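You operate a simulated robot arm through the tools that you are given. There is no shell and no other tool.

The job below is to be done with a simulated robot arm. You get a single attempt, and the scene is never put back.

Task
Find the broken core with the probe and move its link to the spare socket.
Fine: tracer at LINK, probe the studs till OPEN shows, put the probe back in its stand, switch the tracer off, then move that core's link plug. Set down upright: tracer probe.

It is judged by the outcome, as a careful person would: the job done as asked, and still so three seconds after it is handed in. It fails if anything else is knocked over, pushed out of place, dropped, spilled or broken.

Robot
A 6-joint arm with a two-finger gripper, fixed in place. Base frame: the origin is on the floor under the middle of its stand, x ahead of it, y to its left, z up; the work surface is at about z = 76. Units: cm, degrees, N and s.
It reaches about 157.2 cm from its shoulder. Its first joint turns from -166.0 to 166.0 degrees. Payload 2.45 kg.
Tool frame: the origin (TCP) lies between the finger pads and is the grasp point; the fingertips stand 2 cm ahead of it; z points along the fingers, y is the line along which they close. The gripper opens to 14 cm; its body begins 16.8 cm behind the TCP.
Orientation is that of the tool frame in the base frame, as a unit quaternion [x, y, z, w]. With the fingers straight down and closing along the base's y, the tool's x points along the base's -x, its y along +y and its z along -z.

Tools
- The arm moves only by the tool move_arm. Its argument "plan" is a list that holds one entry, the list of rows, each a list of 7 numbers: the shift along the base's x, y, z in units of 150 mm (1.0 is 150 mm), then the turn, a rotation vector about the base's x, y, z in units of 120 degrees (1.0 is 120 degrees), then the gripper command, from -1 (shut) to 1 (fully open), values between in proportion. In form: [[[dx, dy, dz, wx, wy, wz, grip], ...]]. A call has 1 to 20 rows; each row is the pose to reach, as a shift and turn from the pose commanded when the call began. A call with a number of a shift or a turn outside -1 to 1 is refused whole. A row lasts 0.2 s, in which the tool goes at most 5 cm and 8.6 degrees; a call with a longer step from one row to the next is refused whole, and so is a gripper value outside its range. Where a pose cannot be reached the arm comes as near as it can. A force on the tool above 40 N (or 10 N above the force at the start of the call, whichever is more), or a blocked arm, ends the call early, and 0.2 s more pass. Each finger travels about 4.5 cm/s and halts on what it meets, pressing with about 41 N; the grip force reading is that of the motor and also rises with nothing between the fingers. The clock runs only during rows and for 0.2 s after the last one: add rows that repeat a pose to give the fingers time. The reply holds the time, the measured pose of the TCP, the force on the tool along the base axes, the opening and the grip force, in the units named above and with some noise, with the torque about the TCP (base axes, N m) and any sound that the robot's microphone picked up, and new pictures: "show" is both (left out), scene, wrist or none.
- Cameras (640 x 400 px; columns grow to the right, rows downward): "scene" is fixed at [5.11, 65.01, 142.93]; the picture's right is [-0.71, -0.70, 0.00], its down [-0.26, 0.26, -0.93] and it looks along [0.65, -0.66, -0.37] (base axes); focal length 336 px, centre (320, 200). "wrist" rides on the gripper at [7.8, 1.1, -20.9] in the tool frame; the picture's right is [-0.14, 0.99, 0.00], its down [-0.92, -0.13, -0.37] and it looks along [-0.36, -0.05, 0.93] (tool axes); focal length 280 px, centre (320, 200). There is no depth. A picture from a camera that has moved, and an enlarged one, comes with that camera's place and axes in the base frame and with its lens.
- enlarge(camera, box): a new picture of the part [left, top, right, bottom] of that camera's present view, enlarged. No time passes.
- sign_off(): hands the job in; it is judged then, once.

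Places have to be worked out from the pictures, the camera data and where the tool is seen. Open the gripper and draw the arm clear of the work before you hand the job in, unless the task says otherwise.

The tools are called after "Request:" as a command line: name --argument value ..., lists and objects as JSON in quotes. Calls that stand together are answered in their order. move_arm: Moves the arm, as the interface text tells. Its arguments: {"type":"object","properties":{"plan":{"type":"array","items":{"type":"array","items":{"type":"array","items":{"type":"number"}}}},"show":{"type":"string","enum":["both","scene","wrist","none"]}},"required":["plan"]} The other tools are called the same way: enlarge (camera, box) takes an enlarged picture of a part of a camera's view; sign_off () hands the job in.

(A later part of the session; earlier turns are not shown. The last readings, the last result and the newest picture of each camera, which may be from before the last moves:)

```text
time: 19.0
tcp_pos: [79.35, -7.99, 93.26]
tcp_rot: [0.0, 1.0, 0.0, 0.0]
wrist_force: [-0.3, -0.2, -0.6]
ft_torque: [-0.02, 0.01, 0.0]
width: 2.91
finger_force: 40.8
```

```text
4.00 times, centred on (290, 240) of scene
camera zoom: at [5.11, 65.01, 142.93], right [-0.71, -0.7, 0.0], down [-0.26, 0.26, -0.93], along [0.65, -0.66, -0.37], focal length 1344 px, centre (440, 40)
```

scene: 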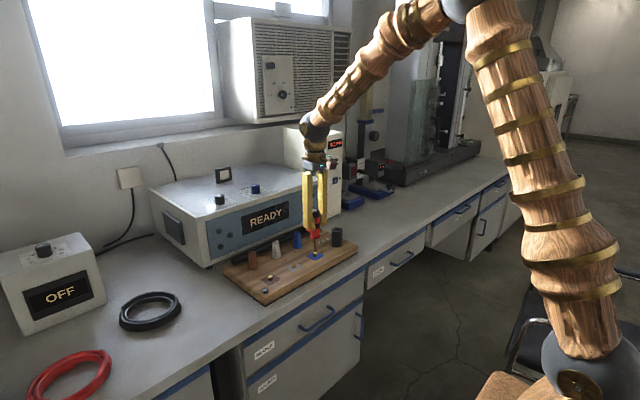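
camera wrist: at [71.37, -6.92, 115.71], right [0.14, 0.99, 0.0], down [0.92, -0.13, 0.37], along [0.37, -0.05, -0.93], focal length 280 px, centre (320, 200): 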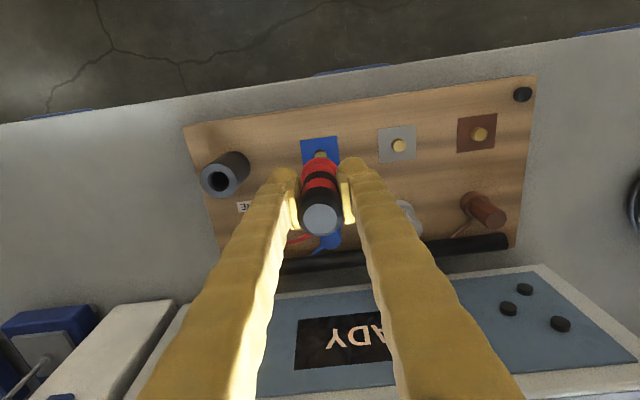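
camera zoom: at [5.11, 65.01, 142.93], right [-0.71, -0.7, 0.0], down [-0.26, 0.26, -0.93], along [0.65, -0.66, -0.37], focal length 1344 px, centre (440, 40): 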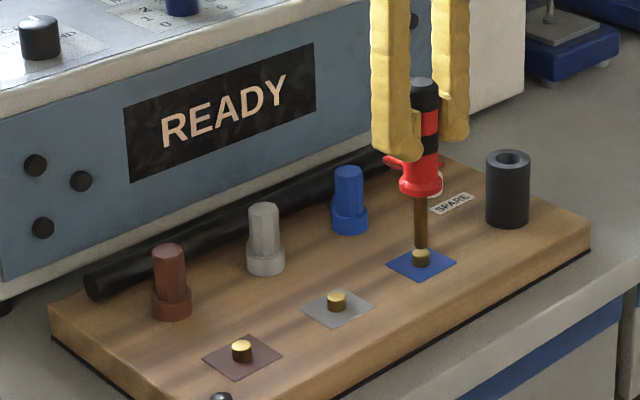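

The tip is only a few mm above the stud and no contact force shows. I lower in 1.5–2 mm steps.

Request:
move_arm --plan '[[[0, 0, -0.012, 0, 0, 0, -0.75], [0, 0, -0.024, 0, 0, 0, -0.75], [0, 0, -0.024, 0, 0, 0, -0.75]]]' --show "scene"

Request:
enlarge --camera "scene" --box '[230, 190, 350, 290]'

```text
time: 19.8
tcp_pos: [79.35, -7.99, 92.81]
tcp_rot: [0.0, 1.0, 0.0, 0.0]
wrist_force: [0.3, 0.2, -0.8]
ft_torque: [0.01, 0.01, 0.0]
width: 2.91
finger_force: 41.1
```

scene: 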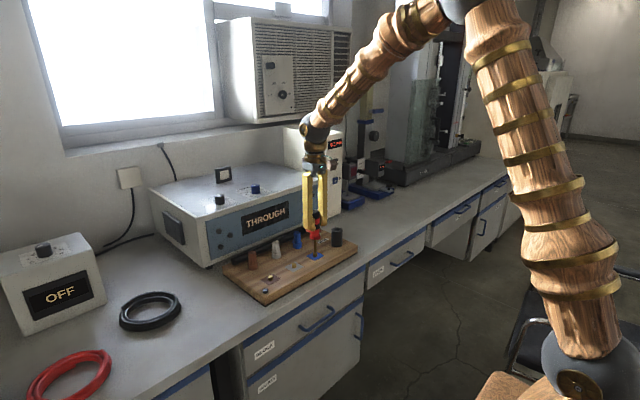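

```text
4.00 times, centred on (290, 240) of scene
camera zoom: at [5.11, 65.01, 142.93], right [-0.71, -0.7, 0.0], down [-0.26, 0.26, -0.93], along [0.65, -0.66, -0.37], focal length 1344 px, centre (440, 40)
```

zoom: 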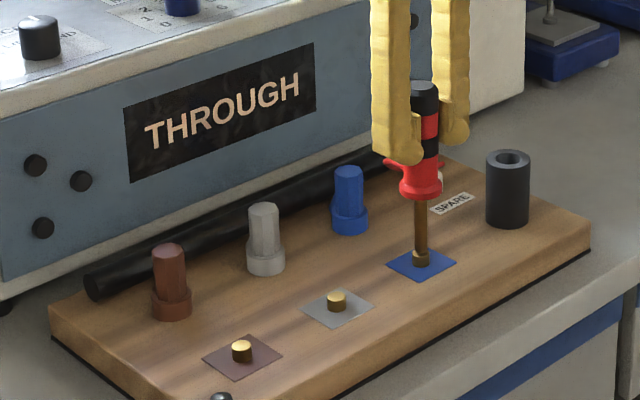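

Blue stud reads THROUGH at TCP z≈92.8. I lift 3 cm, move to the grey stud (y≈2.15) and lower to the same height.

Request:
move_arm --plan '[[[0, 0, 0.1, 0, 0, 0, -0.75], [0, 0, 0.2, 0, 0, 0, -0.75], [0, 0.2, 0.2, 0, 0, 0, -0.75], [0, 0.45, 0.2, 0, 0, 0, -0.75], [0, 0.676, 0.2, 0, 0, 0, -0.75], [0, 0.676, 0.1, 0, 0, 0, -0.75], [0, 0.676, 0.03, 0, 0, 0, -0.75], [0, 0.676, 0.01, 0, 0, 0, -0.75], [0, 0.676, 0.0, 0, 0, 0, -0.75], [0, 0.676, 0.0, 0, 0, 0, -0.75]]]' --show "scene"

Request:
enlarge --camera "scene" --box '[230, 190, 350, 290]'

```text
time: 22.0
tcp_pos: [79.45, 2.13, 92.82]
tcp_rot: [0.0, 1.0, 0.0, 0.0]
wrist_force: [0.2, 0.5, -0.8]
ft_torque: [0.0, 0.03, -0.01]
width: 2.91
finger_force: 40.3
```

scene: 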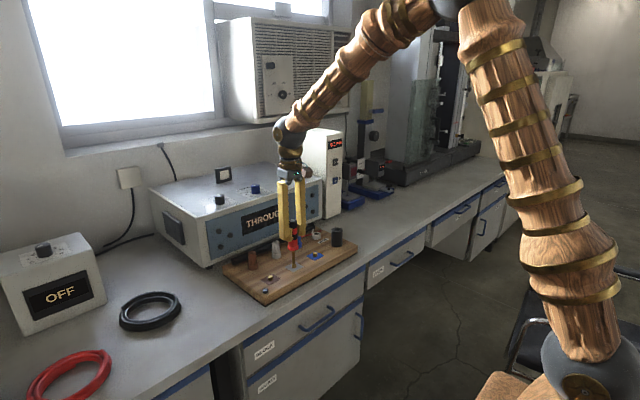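

```text
4.00 times, centred on (290, 240) of scene
camera zoom: at [5.11, 65.01, 142.93], right [-0.71, -0.7, 0.0], down [-0.26, 0.26, -0.93], along [0.65, -0.66, -0.37], focal length 1344 px, centre (440, 40)
```

zoom: 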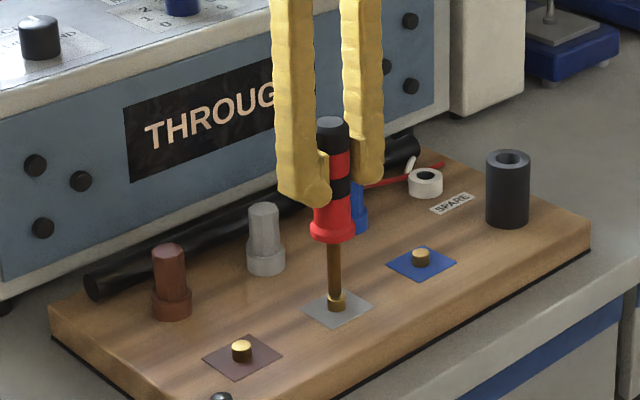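

Grey also reads THROUGH. I lift and take the probe to the brown stud (y≈12.4).

Request:
move_arm --plan '[[[0, 0, 0.1, 0, 0, 0, -0.75], [0, 0, 0.2, 0, 0, 0, -0.75], [-0.003, 0.2, 0.2, 0, 0, 0, -0.75], [-0.004, 0.45, 0.2, 0, 0, 0, -0.75], [-0.004, 0.684, 0.2, 0, 0, 0, -0.75], [-0.004, 0.684, 0.1, 0, 0, 0, -0.75], [-0.004, 0.684, 0.03, 0, 0, 0, -0.75], [-0.004, 0.684, 0.01, 0, 0, 0, -0.75], [-0.004, 0.684, 0.0, 0, 0, 0, -0.75], [-0.004, 0.684, 0.0, 0, 0, 0, -0.75]]]' --show "scene"

Request:
enlarge --camera "scene" --box '[230, 190, 350, 290]'

Request:
enlarge --camera "wrist" --box '[0, 50, 640, 400]'

```text
time: 24.2
tcp_pos: [79.29, 12.38, 92.85]
tcp_rot: [0.0, 1.0, 0.0, 0.001]
wrist_force: [-1.4, 0.3, -0.9]
ft_torque: [0.0, 0.02, 0.04]
width: 2.91
finger_force: 41.4
```

scene: 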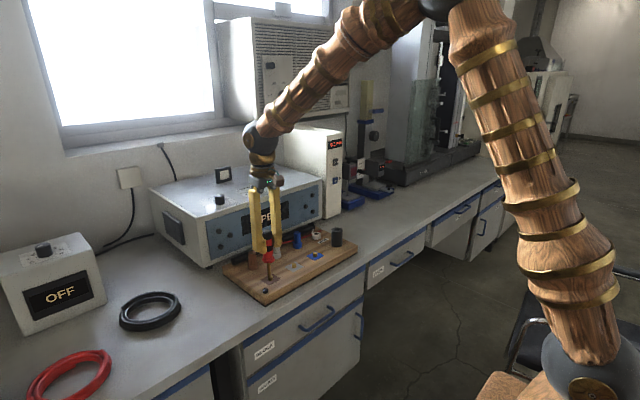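

```text
4.00 times, centred on (290, 240) of scene
camera zoom: at [5.11, 65.01, 142.93], right [-0.71, -0.7, 0.0], down [-0.26, 0.26, -0.93], along [0.65, -0.66, -0.37], focal length 1344 px, centre (440, 40)
```

zoom: 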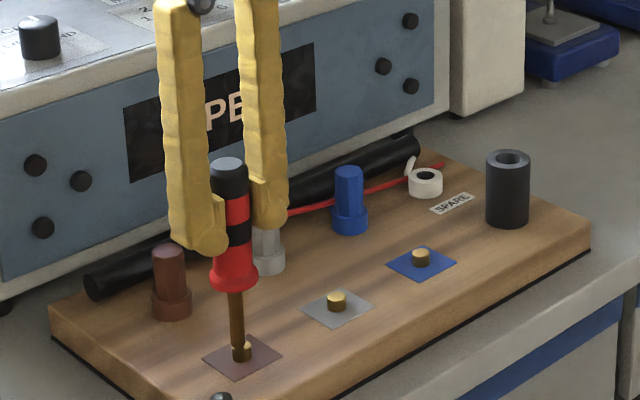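

```text
1.00 times, centred on (320, 225) of wrist (not enlarged: the box is as wide or as high as the picture)
camera zoom: at [71.29, 13.44, 113.74], right [0.14, 0.99, 0.0], down [0.92, -0.13, 0.37], along [0.36, -0.05, -0.93], focal length 280 px, centre (320, 175)
```

zoom: 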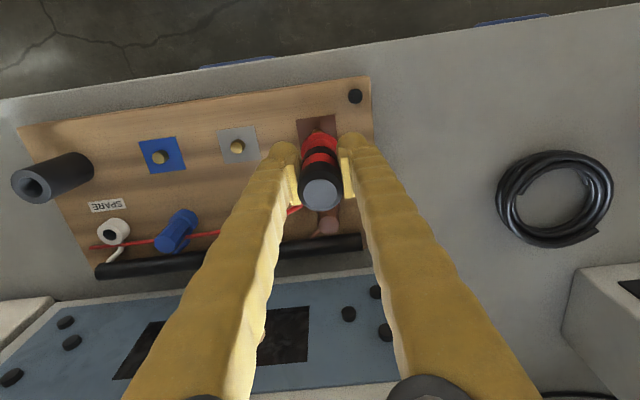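

The display reads OPEN (letters "PE" between the fingers, only OPEN fits), so the brown core is the broken one. I lift well clear and carry the probe back toward its stand.

Request:
move_arm --plan '[[[0, 0, 0.2, 0, 0, 0, -0.75], [0, 0, 0.4, 0, 0, 0, -0.75], [0, 0, 0.6, 0, 0, 0, -0.75], [0, -0.25, 0.6, 0, 0, 0, -0.75], [0, -0.5, 0.6, 0, 0, 0, -0.75], [0, -0.75, 0.6, 0, 0, 0, -0.75], [0, -1.0, 0.6, 0, 0, 0, -0.75]]]' --show "scene"

Request:
move_arm --plan '[[[0, -0.25, 0, 0, 0, 0, -0.75], [0, -0.5, 0, 0, 0, 0, -0.75], [0, -0.75, 0, 0, 0, 0, -0.75], [0, -1.0, 0, 0, 0, 0, -0.75]]]' --show "none"

Request:
move_arm --plan '[[[0.005, -0.121, 0, 0, 0, 0, -0.75], [0.005, -0.121, 0, 0, 0, 0, -0.75]]]' --show "both"

Request:
enlarge --camera "scene" --box '[230, 130, 380, 260]'

Request:
enlarge --camera "wrist" --box '[250, 100, 400, 250]'

```text
time: 25.8
tcp_pos: [79.17, -2.67, 101.9]
tcp_rot: [0.0, 1.0, 0.0, 0.0]
wrist_force: [0.6, 0.5, 0.0]
ft_torque: [0.03, 0.01, 0.04]
width: 2.92
finger_force: 40.6
```

scene: 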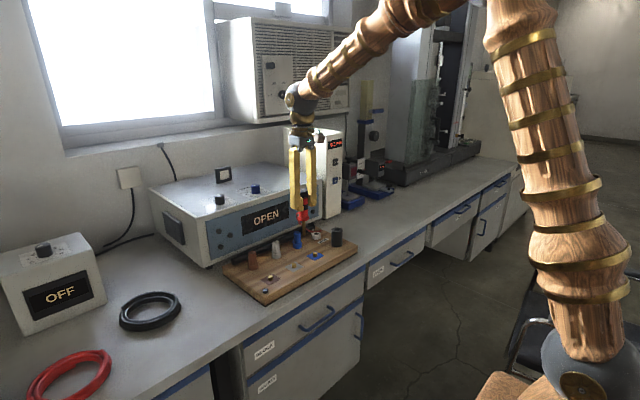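

```text
time: 26.8
tcp_pos: [79.34, -17.64, 101.94]
tcp_rot: [0.0, 1.0, -0.001, 0.0]
wrist_force: [0.4, -0.7, 0.2]
ft_torque: [0.0, -0.02, 0.01]
width: 2.92
finger_force: 40.6
```

```text
time: 27.4
tcp_pos: [79.45, -19.51, 101.84]
tcp_rot: [0.0, 1.0, 0.0, 0.0]
wrist_force: [0.0, 0.7, -0.9]
ft_torque: [0.03, 0.02, 0.04]
width: 2.91
finger_force: 40.9
camera wrist: at [71.43, -18.37, 122.76], right [0.14, 0.99, 0.0], down [0.92, -0.13, 0.37], along [0.36, -0.05, -0.93], focal length 280 px, centre (320, 200)
```

scene: 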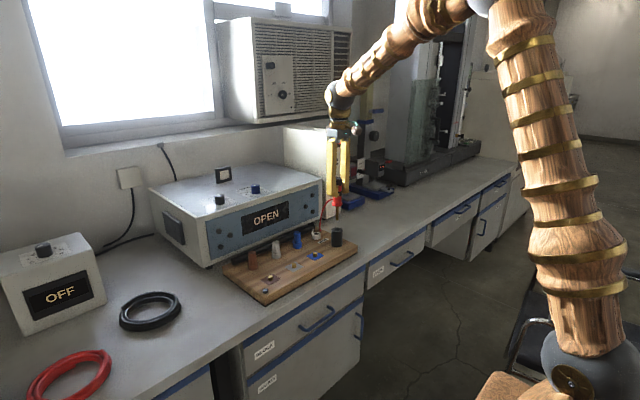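
wrist: 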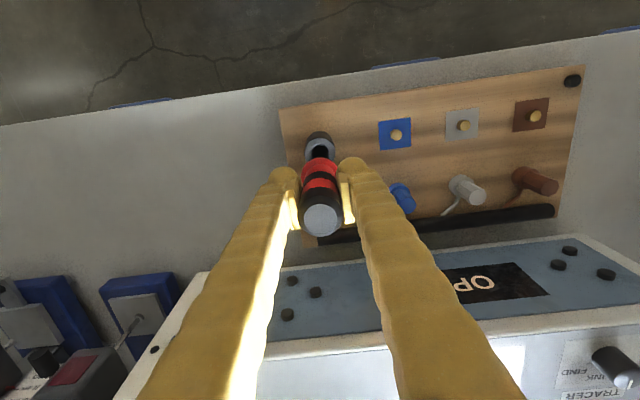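

```text
3.08 times, centred on (305, 195) of scene
camera zoom: at [5.11, 65.01, 142.93], right [-0.71, -0.7, 0.0], down [-0.26, 0.26, -0.93], along [0.65, -0.66, -0.37], focal length 1034 px, centre (366, 215)
```

zoom: 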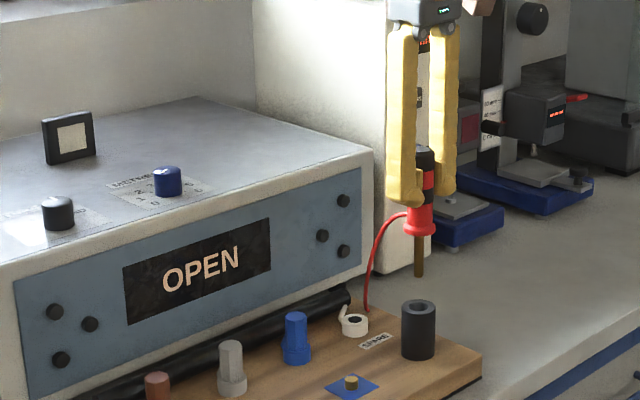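

```text
2.67 times, centred on (325, 175) of wrist
camera zoom: at [71.43, -18.37, 122.76], right [0.14, 0.99, 0.0], down [0.92, -0.13, 0.37], along [0.36, -0.05, -0.93], focal length 748 px, centre (307, 267)
```

zoom: 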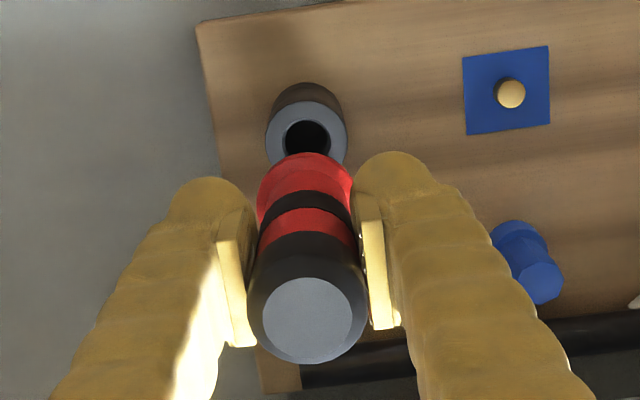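

OPEN is latched on the display, confirming brown. The tip lines up over the cup as at pick-up; I lower it back in, slowing near the seat.

Request:
move_arm --plan '[[[0, 0, -0.15, 0, 0, 0, -0.75], [0, 0, -0.3, 0, 0, 0, -0.75], [0, 0, -0.45, 0, 0, 0, -0.75], [0, 0, -0.57, 0, 0, 0, -0.75], [0, 0, -0.63, 0, 0, 0, -0.75], [0, 0, -0.655, 0, 0, 0, -0.75], [0, 0, -0.664, 0, 0, 0, -0.75], [0, 0, -0.664, 0, 0, 0, -0.75]]]' --show "both"

Request:
enlarge --camera "scene" --box '[290, 170, 370, 260]'

```text
time: 29.2
tcp_pos: [79.26, -19.4, 91.84]
tcp_rot: [0.0, 1.0, 0.0, 0.0]
wrist_force: [0.1, 0.3, 0.6]
ft_torque: [0.01, 0.01, -0.02]
width: 2.88
finger_force: 41.1
camera wrist: at [71.37, -18.33, 112.81], right [0.14, 0.99, 0.0], down [0.92, -0.13, 0.37], along [0.36, -0.05, -0.93], focal length 280 px, centre (320, 200)
```

scene: 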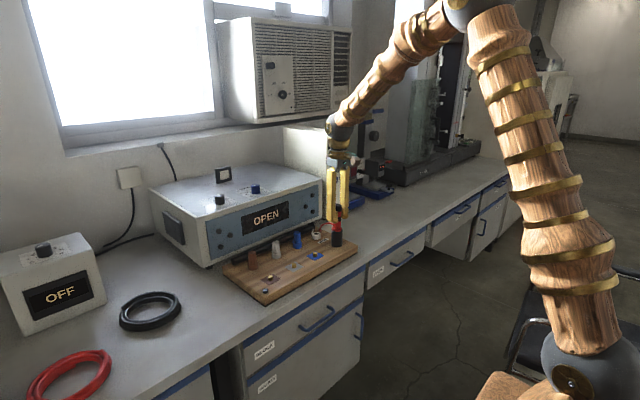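
wrist: 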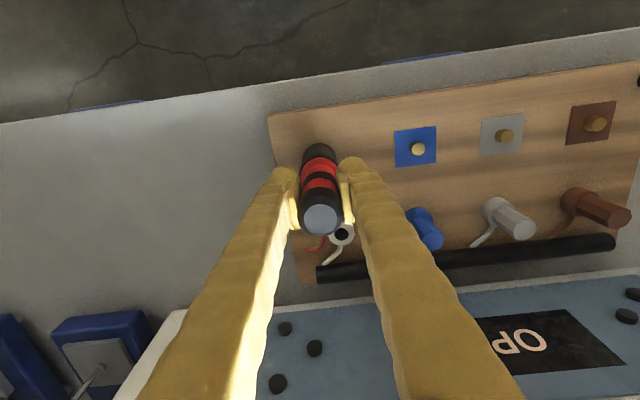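

```text
4.44 times, centred on (330, 215) of scene
camera zoom: at [5.11, 65.01, 142.93], right [-0.71, -0.7, 0.0], down [-0.26, 0.26, -0.93], along [0.65, -0.66, -0.37], focal length 1494 px, centre (276, 133)
```

zoom: 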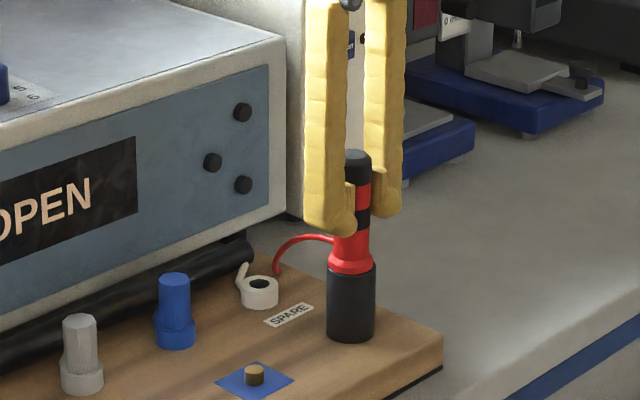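

The collar is back on the cup rim at the original height with negligible force. I open and withdraw straight up.

Request:
move_arm --plan '[[[0, 0, 0, 0, 0, 0, -0.5], [0, 0, 0, 0, 0, 0, -0.2], [0, 0, 0, 0, 0, 0, 0.0], [0, 0, 0, 0, 0, 0, 0.0], [0, 0, 0.2, 0, 0, 0, 0.0], [0, 0, 0.45, 0, 0, 0, 0.0], [0, 0, 0.7, 0, 0, 0, 0.0], [0, 0, 0.95, 0, 0, 0, 0.0], [0, 0, 0.95, 0, 0, 0, 0.0]]]' --show "both"

Request:
enlarge --camera "scene" --box '[290, 170, 370, 260]'

Request:
enlarge --camera "wrist" --box '[250, 80, 410, 240]'

```text
time: 31.2
tcp_pos: [79.36, -19.47, 106.19]
tcp_rot: [0.0, 1.0, 0.0, 0.0]
wrist_force: [-0.4, 0.0, 0.7]
ft_torque: [0.03, -0.01, -0.01]
width: 7.0
finger_force: 0.0
camera wrist: at [71.36, -18.35, 127.14], right [0.14, 0.99, 0.0], down [0.92, -0.13, 0.37], along [0.36, -0.05, -0.93], focal length 280 px, centre (320, 200)
```

scene: 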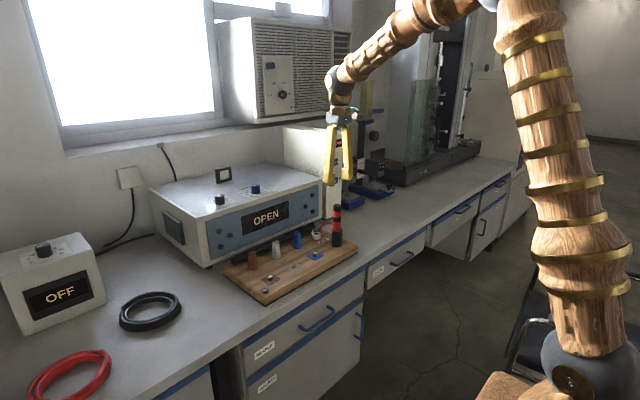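
wrist: 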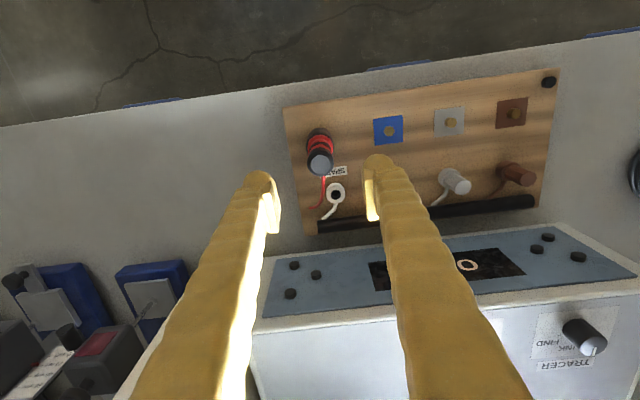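

```text
4.44 times, centred on (330, 215) of scene
camera zoom: at [5.11, 65.01, 142.93], right [-0.71, -0.7, 0.0], down [-0.26, 0.26, -0.93], along [0.65, -0.66, -0.37], focal length 1494 px, centre (276, 133)
```

zoom: 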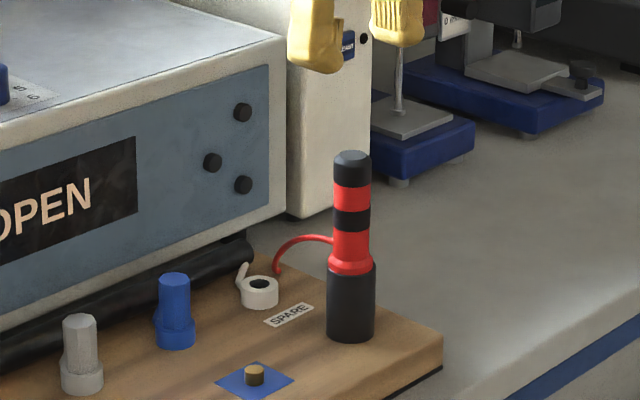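

```text
2.50 times, centred on (330, 160) of wrist
camera zoom: at [71.36, -18.35, 127.14], right [0.14, 0.99, 0.0], down [0.92, -0.13, 0.37], along [0.36, -0.05, -0.93], focal length 701 px, centre (295, 300)
```

zoom: 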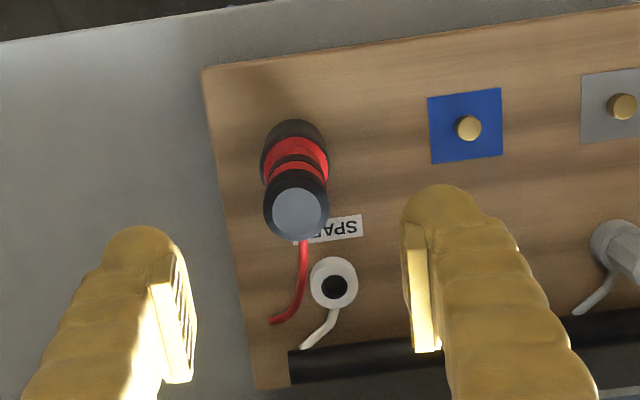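

The probe stands upright in its cup, cable as before. Next I carry the open gripper at a safe height back over the TRACER knob, pre-turned by -60° so that I can turn it back to OFF.

Request:
move_arm --plan '[[[0.05, 0.05, 0.15, 0, 0, 0, 0.0], [0.2, 0.25, 0.3, 0, 0, 0, 0.0], [0.4, 0.47, 0.3, 0, 0, 0, 0.0], [0.603, 0.699, 0.3, 0, 0, 0, 0.0]]]' --show "none"

Request:
move_arm --plan '[[[0.15, 0.175, 0, 0, 0, -0.0625, 0.0], [0.3, 0.35, 0, 0, 0, -0.125, 0.0], [0.45, 0.525, 0, 0, 0, -0.1875, 0.0], [0.603, 0.699, 0, 0, 0, -0.25, 0.0]]]' --show "none"

Request:
move_arm --plan '[[[0.15, 0.175, 0, 0, 0, -0.0625, 0.0], [0.3, 0.35, 0, 0, 0, -0.125, 0.0], [0.45, 0.525, 0, 0, 0, -0.1875, 0.0], [0.603, 0.7, 0, 0, 0, -0.25, 0.0], [0.603, 0.7, 0, 0, 0, -0.25, 0.0]]]' --show "both"

Request:
enlarge --camera "wrist" --box '[240, 110, 400, 240]'

```text
time: 32.2
tcp_pos: [88.62, -8.91, 110.8]
tcp_rot: [-0.001, 1.0, 0.0, 0.0]
wrist_force: [-0.7, 0.4, 0.3]
ft_torque: [-0.04, -0.03, -0.01]
width: 7.01
finger_force: 0.1
```

```text
time: 33.2
tcp_pos: [97.5, 1.44, 110.69]
tcp_rot: [0.261, 0.965, 0.0, 0.0]
wrist_force: [-0.2, 0.1, -0.1]
ft_torque: [0.0, -0.02, 0.01]
width: 7.01
finger_force: 0.0
```

```text
time: 34.4
tcp_pos: [106.53, 12.09, 110.67]
tcp_rot: [0.5, 0.866, 0.0, 0.0]
wrist_force: [0.4, -1.1, -0.6]
ft_torque: [-0.03, -0.05, 0.01]
width: 6.99
finger_force: 0.1
camera wrist: at [103.43, 19.42, 131.56], right [0.93, 0.37, 0.0], down [0.35, -0.86, 0.37], along [0.14, -0.34, -0.93], focal length 280 px, centre (320, 200)
```

scene: 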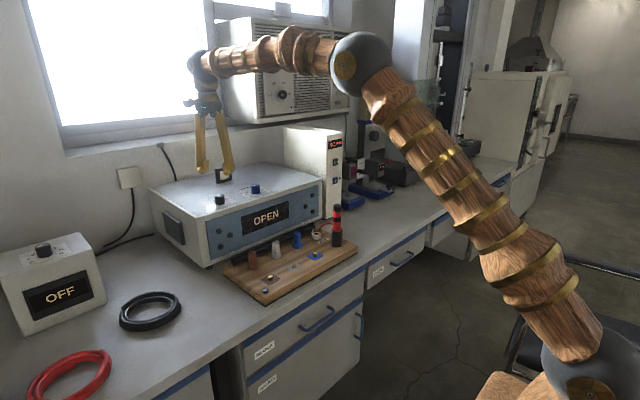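
wrist: 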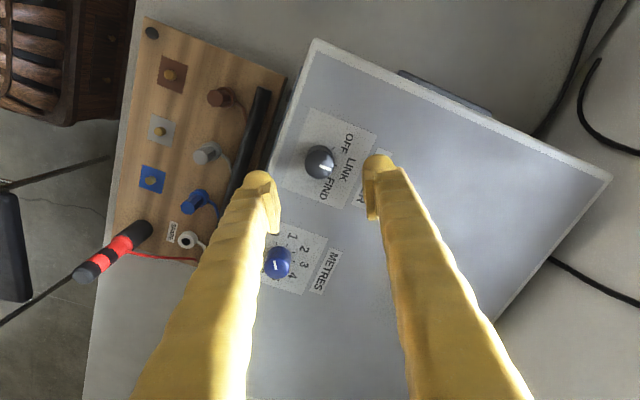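

```text
3.08 times, centred on (320, 175) of wrist
camera zoom: at [103.43, 19.42, 131.56], right [0.93, 0.37, 0.0], down [0.35, -0.86, 0.37], along [0.14, -0.34, -0.93], focal length 863 px, centre (320, 277)
```

zoom: 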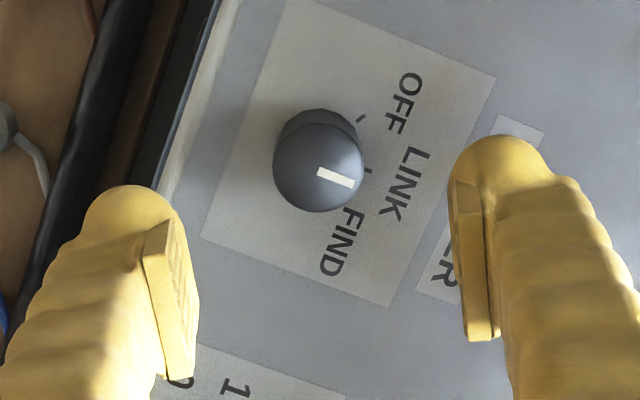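

The gripper is centred over the knob with the pointer at LINK. I descend around it to the same height as before.

Request:
move_arm --plan '[[[0, 0, -0.25, 0, 0, 0, 0.0], [-0.002, -0.004, -0.5, 0, 0, 0, 0.0], [-0.002, -0.004, -0.65, 0, 0, 0, 0.0], [-0.002, -0.004, -0.716, 0, 0, 0, 0.0], [-0.002, -0.004, -0.716, 0, 0, 0, -0.3], [-0.002, -0.004, -0.716, 0, 0, 0, -0.6], [-0.002, -0.004, -0.716, 0, 0, 0, -0.6], [-0.002, -0.004, -0.716, 0, 0, 0, -0.6]]]' --show "wrist"

Request:
enlarge --camera "wrist" --box '[240, 130, 400, 260]'

```text
time: 36.2
tcp_pos: [106.44, 12.1, 99.92]
tcp_rot: [0.5, 0.866, 0.0, 0.0]
wrist_force: [7.4, 2.4, -1.2]
ft_torque: [0.02, -0.04, 0.0]
width: 3.27
finger_force: 38.2
camera wrist: at [103.33, 19.37, 120.78], right [0.93, 0.38, 0.0], down [0.35, -0.86, 0.37], along [0.14, -0.34, -0.93], focal length 280 px, centre (320, 200)
```

wrist: 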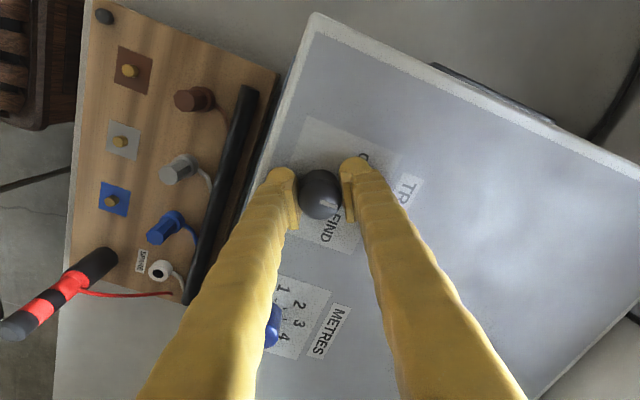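

```text
3.08 times, centred on (320, 195) of wrist
camera zoom: at [103.33, 19.37, 120.78], right [0.93, 0.38, 0.0], down [0.35, -0.86, 0.37], along [0.14, -0.34, -0.93], focal length 863 px, centre (320, 215)
```

zoom: 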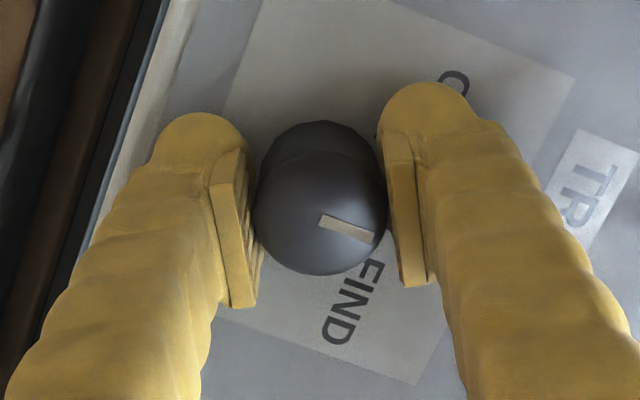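

The knob is held (3.27 cm). I turn +60° about z to bring the pointer back to OFF.

Request:
move_arm --plan '[[[0, 0, 0, 0, 0, 0.0625, -0.6], [0, 0, 0, 0, 0, 0.125, -0.6], [0, 0, 0, 0, 0, 0.1875, -0.6], [0, 0, 0, 0, 0, 0.25, -0.6], [0, 0, 0, 0, 0, 0.3125, -0.6], [0, 0, 0, 0, 0, 0.375, -0.6], [0, 0, 0, 0, 0, 0.4375, -0.6], [0, 0, 0, 0, 0, 0.5, -0.6], [0, 0, 0, 0, 0, 0.5, -0.6]]]' --show "both"

Request:
enlarge --camera "wrist" --box '[240, 130, 400, 260]'

Request:
enlarge --camera "scene" --box '[180, 130, 330, 250]'

```text
time: 38.2
tcp_pos: [106.45, 11.99, 99.83]
tcp_rot: [-0.001, 1.0, 0.0, -0.001]
wrist_force: [-15.7, 16.9, -5.9]
ft_torque: [0.14, 0.18, -0.16]
width: 3.25
finger_force: 44.5
camera wrist: at [98.49, 13.08, 120.79], right [0.14, 0.99, 0.0], down [0.92, -0.13, 0.37], along [0.36, -0.05, -0.93], focal length 280 px, centre (320, 200)
```

scene: 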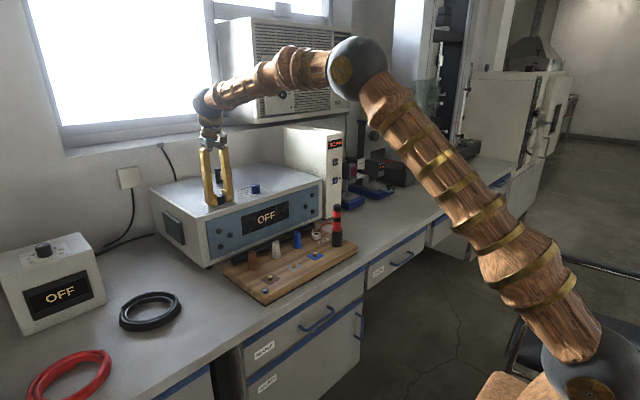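
wrist: 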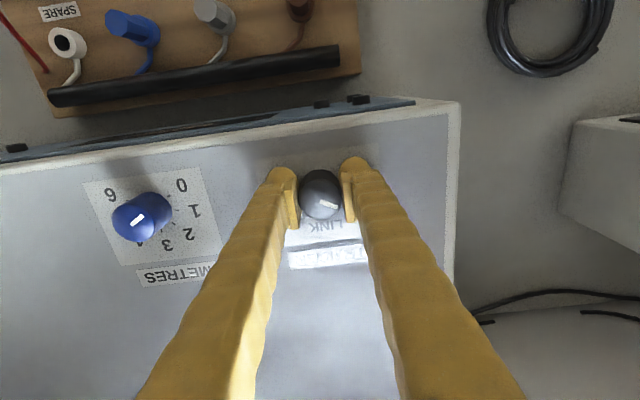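

```text
3.08 times, centred on (320, 195) of wrist
camera zoom: at [98.49, 13.08, 120.79], right [0.14, 0.99, 0.0], down [0.92, -0.13, 0.37], along [0.36, -0.05, -0.93], focal length 863 px, centre (320, 215)
```

zoom: 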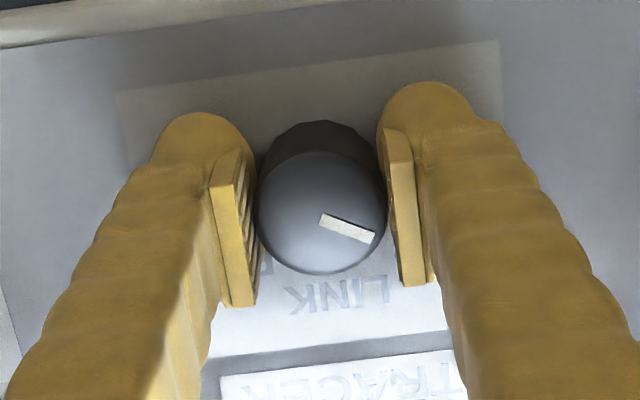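

```text
3.33 times, centred on (255, 190) of scene
camera zoom: at [5.11, 65.01, 142.93], right [-0.71, -0.7, 0.0], down [-0.26, 0.26, -0.93], along [0.65, -0.66, -0.37], focal length 1120 px, centre (537, 233)
```

zoom: 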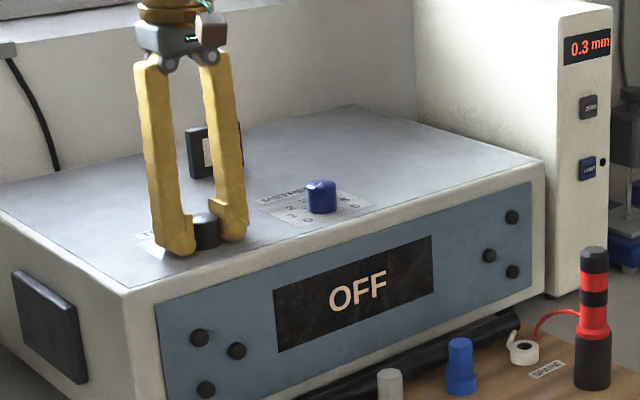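

Display shows OFF and the pointer is at OFF. I release the knob, lift clear, and back off toward the brown link plug.

Request:
move_arm --plan '[[[0, 0, 0, 0, 0, 0, -0.4], [0, 0, 0, 0, 0, 0, -0.1], [0, 0, 0, 0, 0, 0, 0.0], [0, 0, 0, 0, 0, 0, 0.0], [0, 0, 0.2, 0, 0, 0, 0.0], [0, 0, 0.5, 0, 0, 0, 0.0], [0, 0, 0.7, 0, 0, 0, 0.0], [-0.25, 0, 0.8, 0, 0, 0, 0.0], [-0.5, 0.01, 0.8, 0, 0, 0, 0.0], [-0.75, 0.02, 0.8, 0, 0, 0, 0.0], [-1.0, 0.03, 0.8, 0, 0, 0, 0.0], [-1.0, 0.03, 0.8, 0, 0, 0, 0.0]]]' --show "both"

Request:
enlarge --camera "wrist" --box '[150, 60, 390, 210]'

Request:
enlarge --camera "scene" --box '[190, 170, 360, 300]'

```text
time: 40.8
tcp_pos: [91.43, 12.57, 111.9]
tcp_rot: [0.0, 1.0, 0.001, 0.0]
wrist_force: [-0.6, -0.3, -0.8]
ft_torque: [-0.01, -0.05, 0.0]
width: 7.0
finger_force: 0.0
camera wrist: at [83.45, 13.64, 132.78], right [0.14, 0.99, 0.0], down [0.92, -0.13, 0.37], along [0.36, -0.05, -0.93], focal length 280 px, centre (320, 200)
```

scene: 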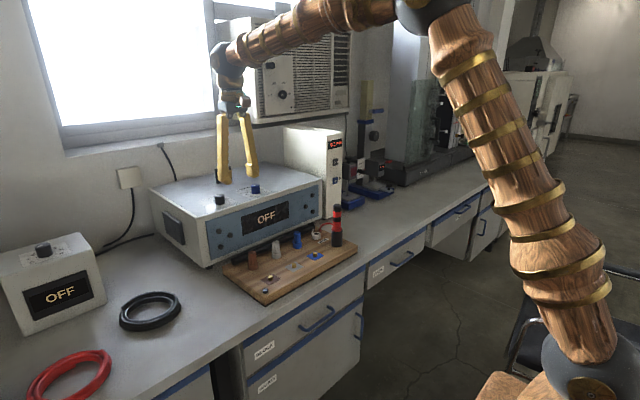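
wrist: 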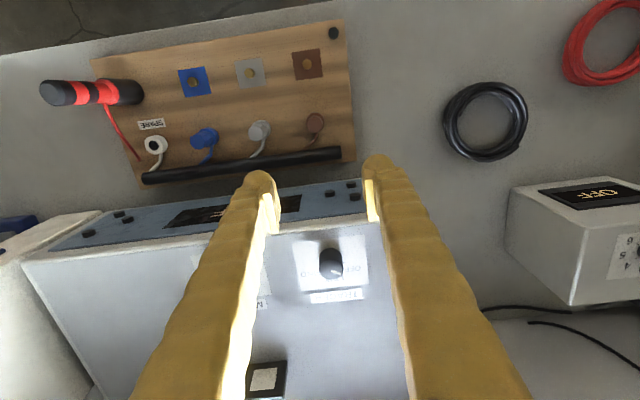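

```text
2.67 times, centred on (270, 135) of wrist
camera zoom: at [83.45, 13.64, 132.78], right [0.14, 0.99, 0.0], down [0.92, -0.13, 0.37], along [0.36, -0.05, -0.93], focal length 748 px, centre (453, 373)
```

zoom: 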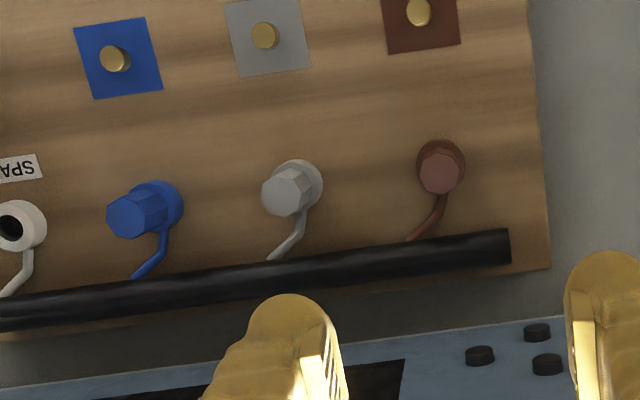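

```text
3.08 times, centred on (275, 235) of scene
camera zoom: at [5.11, 65.01, 142.93], right [-0.71, -0.7, 0.0], down [-0.26, 0.26, -0.93], along [0.65, -0.66, -0.37], focal length 1034 px, centre (458, 92)
```

zoom: 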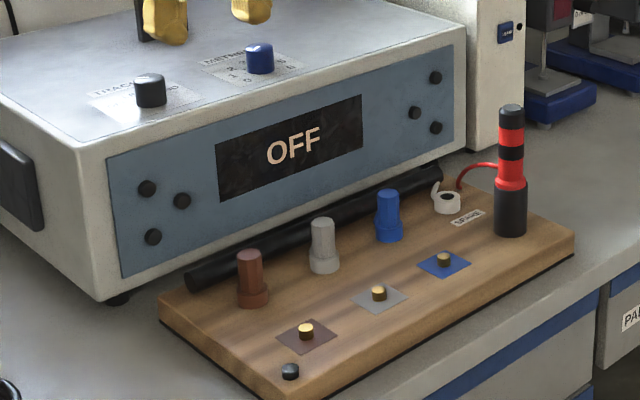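

Everything else is undisturbed and the display is OFF. The brown plug's body top is near (88.65, 12.1, 85.5) above a ring socket whose top is near z 81.5. I hover over it for a closer measurement.

Request:
move_arm --plan '[[[-0.187, -0.03, -0.1, 0, 0, 0, 0.0], [-0.187, -0.03, -0.4, 0, 0, 0, 0.0], [-0.187, -0.03, -0.7, 0, 0, 0, 0.0], [-0.187, -0.03, -0.95, 0, 0, 0, 0.0], [-0.187, -0.03, -0.95, 0, 0, 0, 0.0]]]' --show "both"

Request:
enlarge --camera "wrist" --box '[250, 100, 400, 230]'

Request:
enlarge --camera "scene" --box '[210, 170, 310, 300]'

```text
time: 42.0
tcp_pos: [88.7, 11.78, 97.71]
tcp_rot: [0.0, 1.0, 0.0, -0.001]
wrist_force: [-0.1, 0.0, -0.7]
ft_torque: [0.02, -0.02, -0.01]
width: 6.99
finger_force: 0.1
camera wrist: at [80.72, 13.11, 118.59], right [0.14, 0.99, 0.0], down [0.92, -0.13, 0.37], along [0.36, -0.05, -0.93], focal length 280 px, centre (320, 200)
```

scene: 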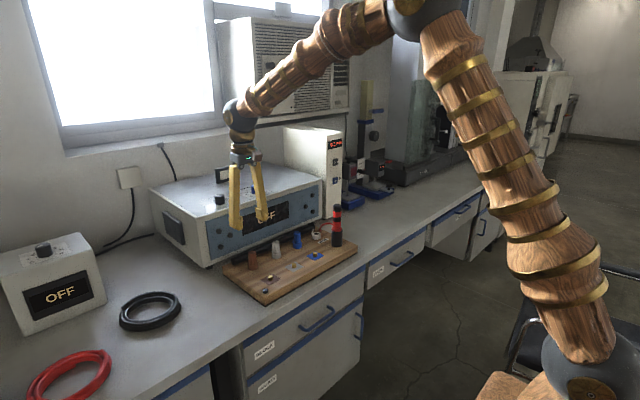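
wrist: 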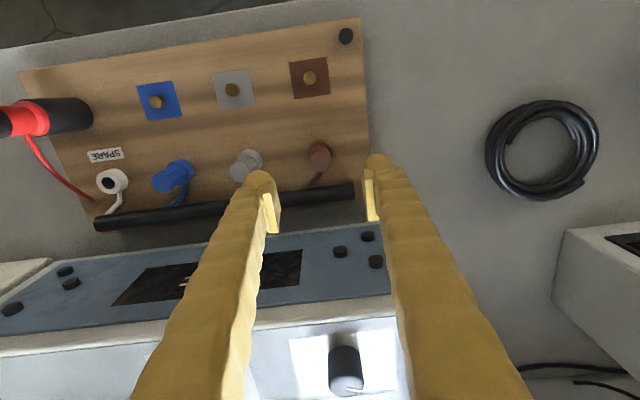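

```text
3.08 times, centred on (325, 165) of wrist
camera zoom: at [80.72, 13.11, 118.59], right [0.14, 0.99, 0.0], down [0.92, -0.13, 0.37], along [0.36, -0.05, -0.93], focal length 863 px, centre (305, 308)
```

zoom: 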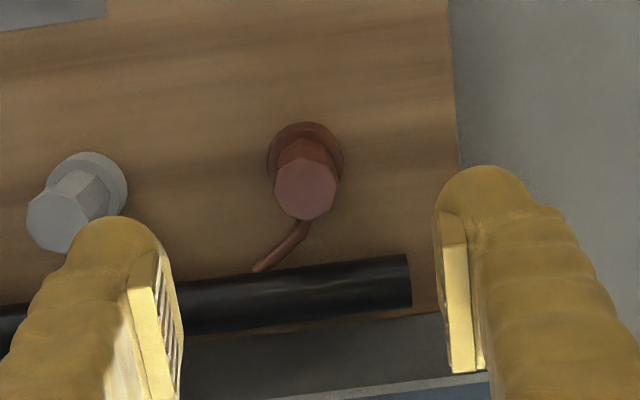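

```text
3.08 times, centred on (260, 235) of scene
camera zoom: at [5.11, 65.01, 142.93], right [-0.71, -0.7, 0.0], down [-0.26, 0.26, -0.93], along [0.65, -0.66, -0.37], focal length 1034 px, centre (505, 92)
```

zoom: 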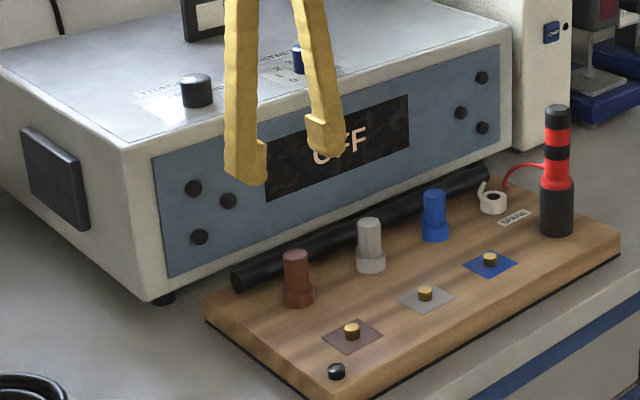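

The plug body is about 2.4 cm across at (88.7, 12.0), right under the gripper. I narrow the fingers a little and descend to TCP z≈84.2 so the tips stay just above the socket ring.

Request:
move_arm --plan '[[[0, 0, -0.25, 0, 0, 0, -0.2], [0, 0, -0.5, 0, 0, 0, -0.2], [0, 0, -0.7, 0, 0, 0, -0.2], [0, 0, -0.82, 0, 0, 0, -0.2], [0, 0, -0.88, 0, 0, 0, -0.2], [0, 0, -0.899, 0, 0, 0, -0.2], [0, 0, -0.899, 0, 0, 0, -0.2]]]' --show "both"

Request:
enlarge --camera "wrist" --box '[250, 130, 400, 260]'

Request:
enlarge --camera "scene" --box '[220, 210, 300, 300]'

```text
time: 43.6
tcp_pos: [88.71, 11.93, 84.23]
tcp_rot: [0.0, 1.0, 0.0, -0.001]
wrist_force: [-0.3, 0.5, 0.0]
ft_torque: [0.04, 0.0, -0.01]
width: 5.58
finger_force: 0.1
camera wrist: at [80.72, 13.03, 105.08], right [0.14, 0.99, 0.0], down [0.92, -0.13, 0.37], along [0.37, -0.05, -0.93], focal length 280 px, centre (320, 200)
```

scene: 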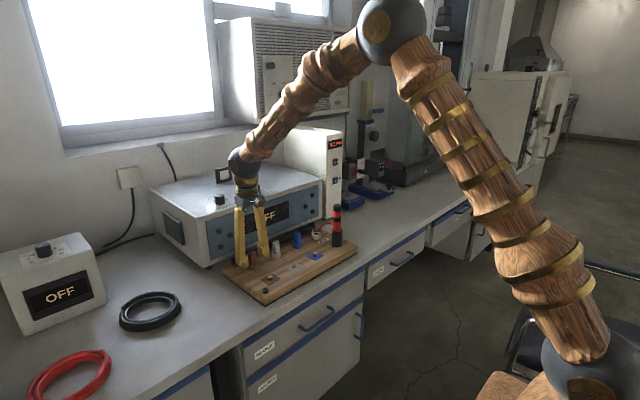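
wrist: 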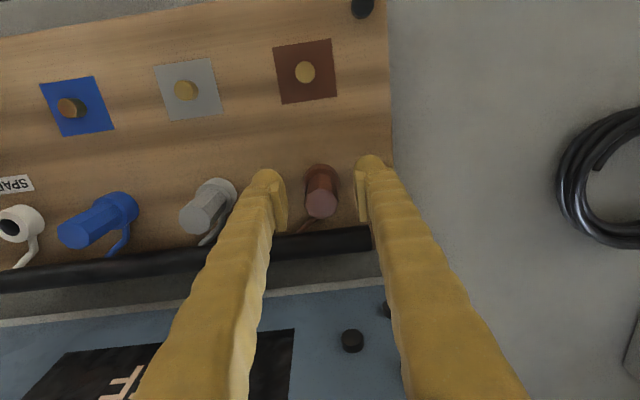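

```text
3.08 times, centred on (325, 195) of wrist
camera zoom: at [80.72, 13.03, 105.08], right [0.14, 0.99, 0.0], down [0.92, -0.13, 0.37], along [0.37, -0.05, -0.93], focal length 863 px, centre (305, 215)
```

zoom: 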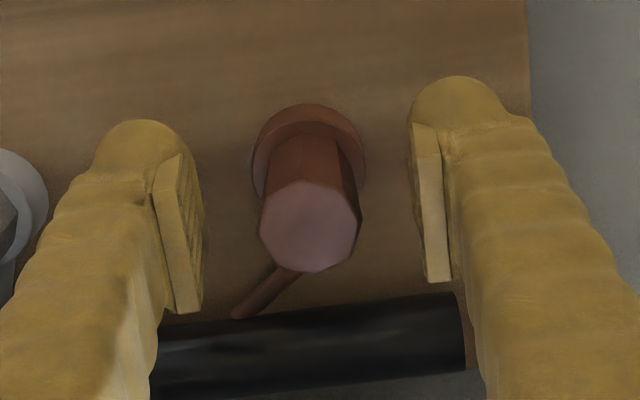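

```text
4.44 times, centred on (260, 255) of scene
camera zoom: at [5.11, 65.01, 142.93], right [-0.71, -0.7, 0.0], down [-0.26, 0.26, -0.93], along [0.65, -0.66, -0.37], focal length 1494 px, centre (587, -44)
```

zoom: 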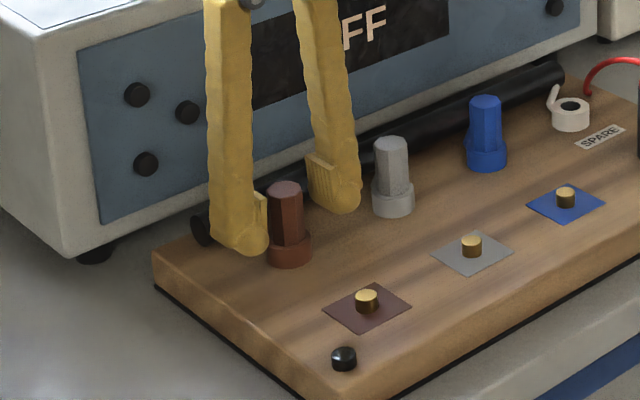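

The plug is centred between the pads and the tips clear the ring. I close on the plug body.

Request:
move_arm --plan '[[[0, 0, 0, 0, 0, 0, -0.4], [0, 0, 0, 0, 0, 0, -0.6], [0, 0, 0, 0, 0, 0, -0.8], [0, 0, 0, 0, 0, 0, -0.8], [0, 0, 0, 0, 0, 0, -0.8]]]' --show "wrist"

Request:
enlarge --camera "wrist" --box '[250, 130, 400, 260]'

```text
time: 44.8
tcp_pos: [88.75, 11.84, 84.27]
tcp_rot: [0.0, 1.0, -0.001, 0.0]
wrist_force: [1.1, 12.2, -2.8]
ft_torque: [0.12, 0.02, 0.06]
width: 2.37
finger_force: 41.1
camera wrist: at [80.72, 13.07, 105.08], right [0.14, 0.99, 0.0], down [0.92, -0.13, 0.37], along [0.36, -0.05, -0.93], focal length 280 px, centre (320, 200)
```

wrist: 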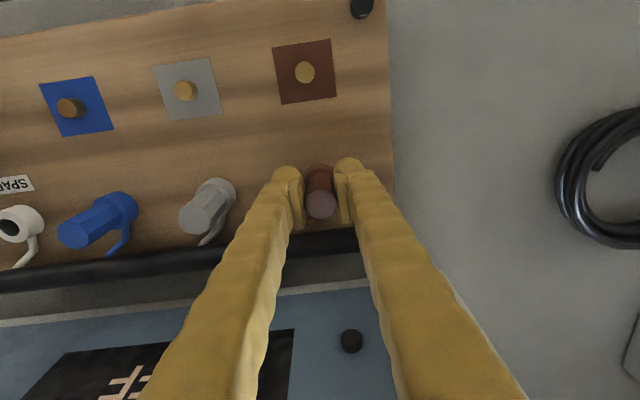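

```text
3.08 times, centred on (325, 195) of wrist
camera zoom: at [80.72, 13.07, 105.08], right [0.14, 0.99, 0.0], down [0.92, -0.13, 0.37], along [0.36, -0.05, -0.93], focal length 863 px, centre (305, 215)
```

zoom: 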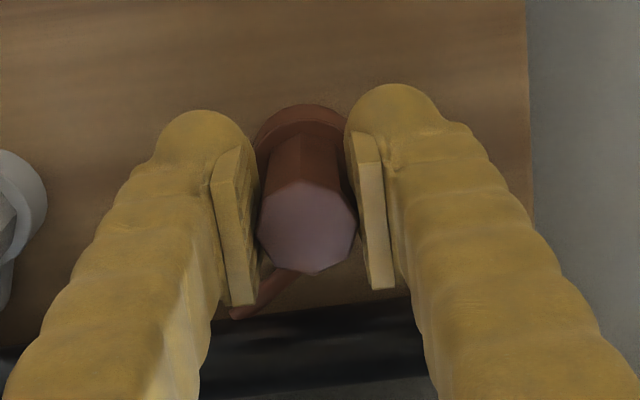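

Gripped, with 12 N pushing the tool toward +y, so the plug sits about a mm further +y. I ease the arm +1 mm in y to relieve that before pulling.

Request:
move_arm --plan '[[[0, 0.007, 0, 0, 0, 0, -0.8], [0, 0.007, 0, 0, 0, 0, -0.8]]]' --show "none"

```text
time: 45.4
tcp_pos: [88.68, 12.04, 84.17]
tcp_rot: [0.0, 1.0, 0.0, 0.0]
wrist_force: [0.4, -1.1, 0.1]
ft_torque: [-0.08, 0.0, -0.01]
width: 2.33
finger_force: 40.8
```

The side load is gone. I pull the plug straight up in small steps.

Request:
move_arm --plan '[[[0, 0, 0.02, 0, 0, 0, -0.8], [0, 0, 0.05, 0, 0, 0, -0.8], [0, 0, 0.1, 0, 0, 0, -0.8], [0, 0, 0.15, 0, 0, 0, -0.8], [0, 0, 0.2, 0, 0, 0, -0.8], [0, 0, 0.25, 0, 0, 0, -0.8], [0, 0, 0.3, 0, 0, 0, -0.8], [0, 0, 0.35, 0, 0, 0, -0.8], [0, 0, 0.4, 0, 0, 0, -0.8], [0, 0, 0.4, 0, 0, 0, -0.8]]]' --show "both"

Request:
enlarge --camera "scene" --box '[210, 200, 310, 300]'

Request:
enlarge --camera "wrist" --box '[250, 120, 400, 250]'

```text
time: 47.6
tcp_pos: [88.58, 12.02, 90.43]
tcp_rot: [0.0, 1.0, 0.0, -0.001]
wrist_force: [-0.1, -0.7, -0.9]
ft_torque: [0.01, 0.02, 0.0]
width: 2.33
finger_force: 41.1
camera wrist: at [80.69, 13.14, 111.11], right [0.14, 0.99, 0.0], down [0.92, -0.13, 0.37], along [0.37, -0.05, -0.93], focal length 280 px, centre (320, 200)
```

scene: 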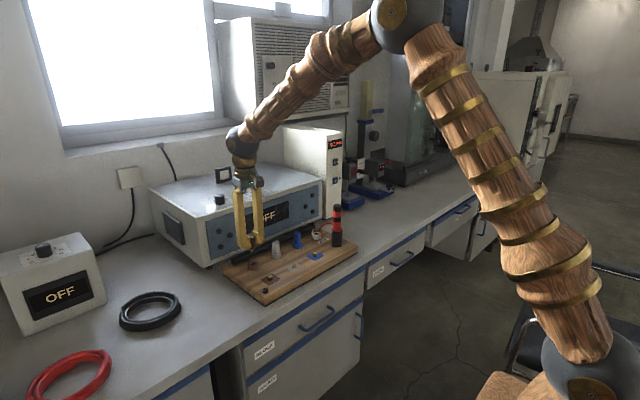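
wrist: 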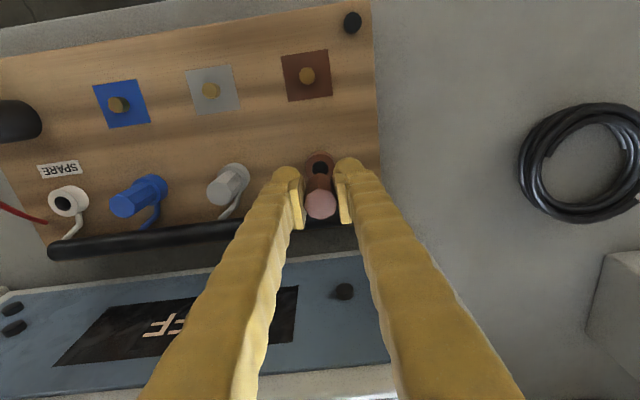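

```text
4.00 times, centred on (260, 250) of scene
camera zoom: at [5.11, 65.01, 142.93], right [-0.71, -0.7, 0.0], down [-0.26, 0.26, -0.93], along [0.65, -0.66, -0.37], focal length 1344 px, centre (560, 0)
```

zoom: 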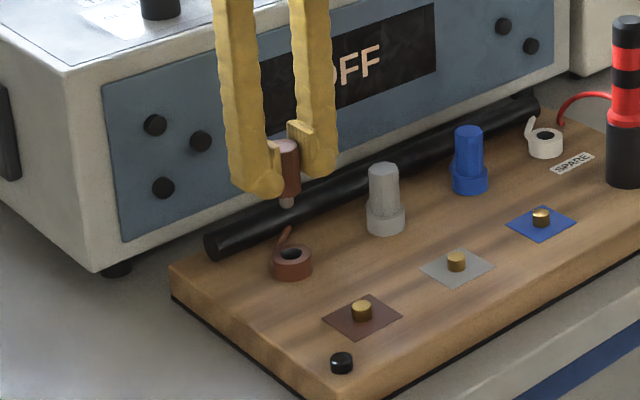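

```text
3.08 times, centred on (325, 185) of wrist
camera zoom: at [80.69, 13.14, 111.11], right [0.14, 0.99, 0.0], down [0.92, -0.13, 0.37], along [0.37, -0.05, -0.93], focal length 863 px, centre (305, 246)
```

zoom: 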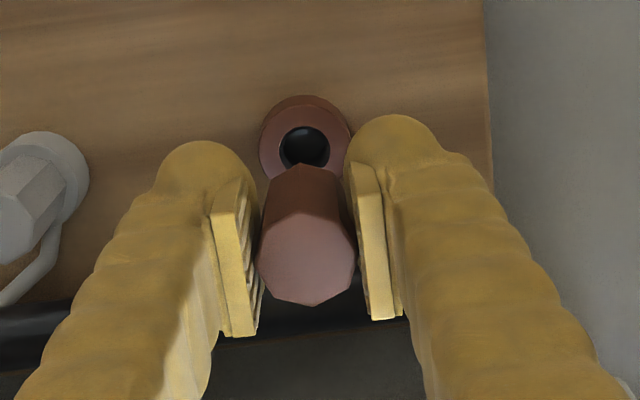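

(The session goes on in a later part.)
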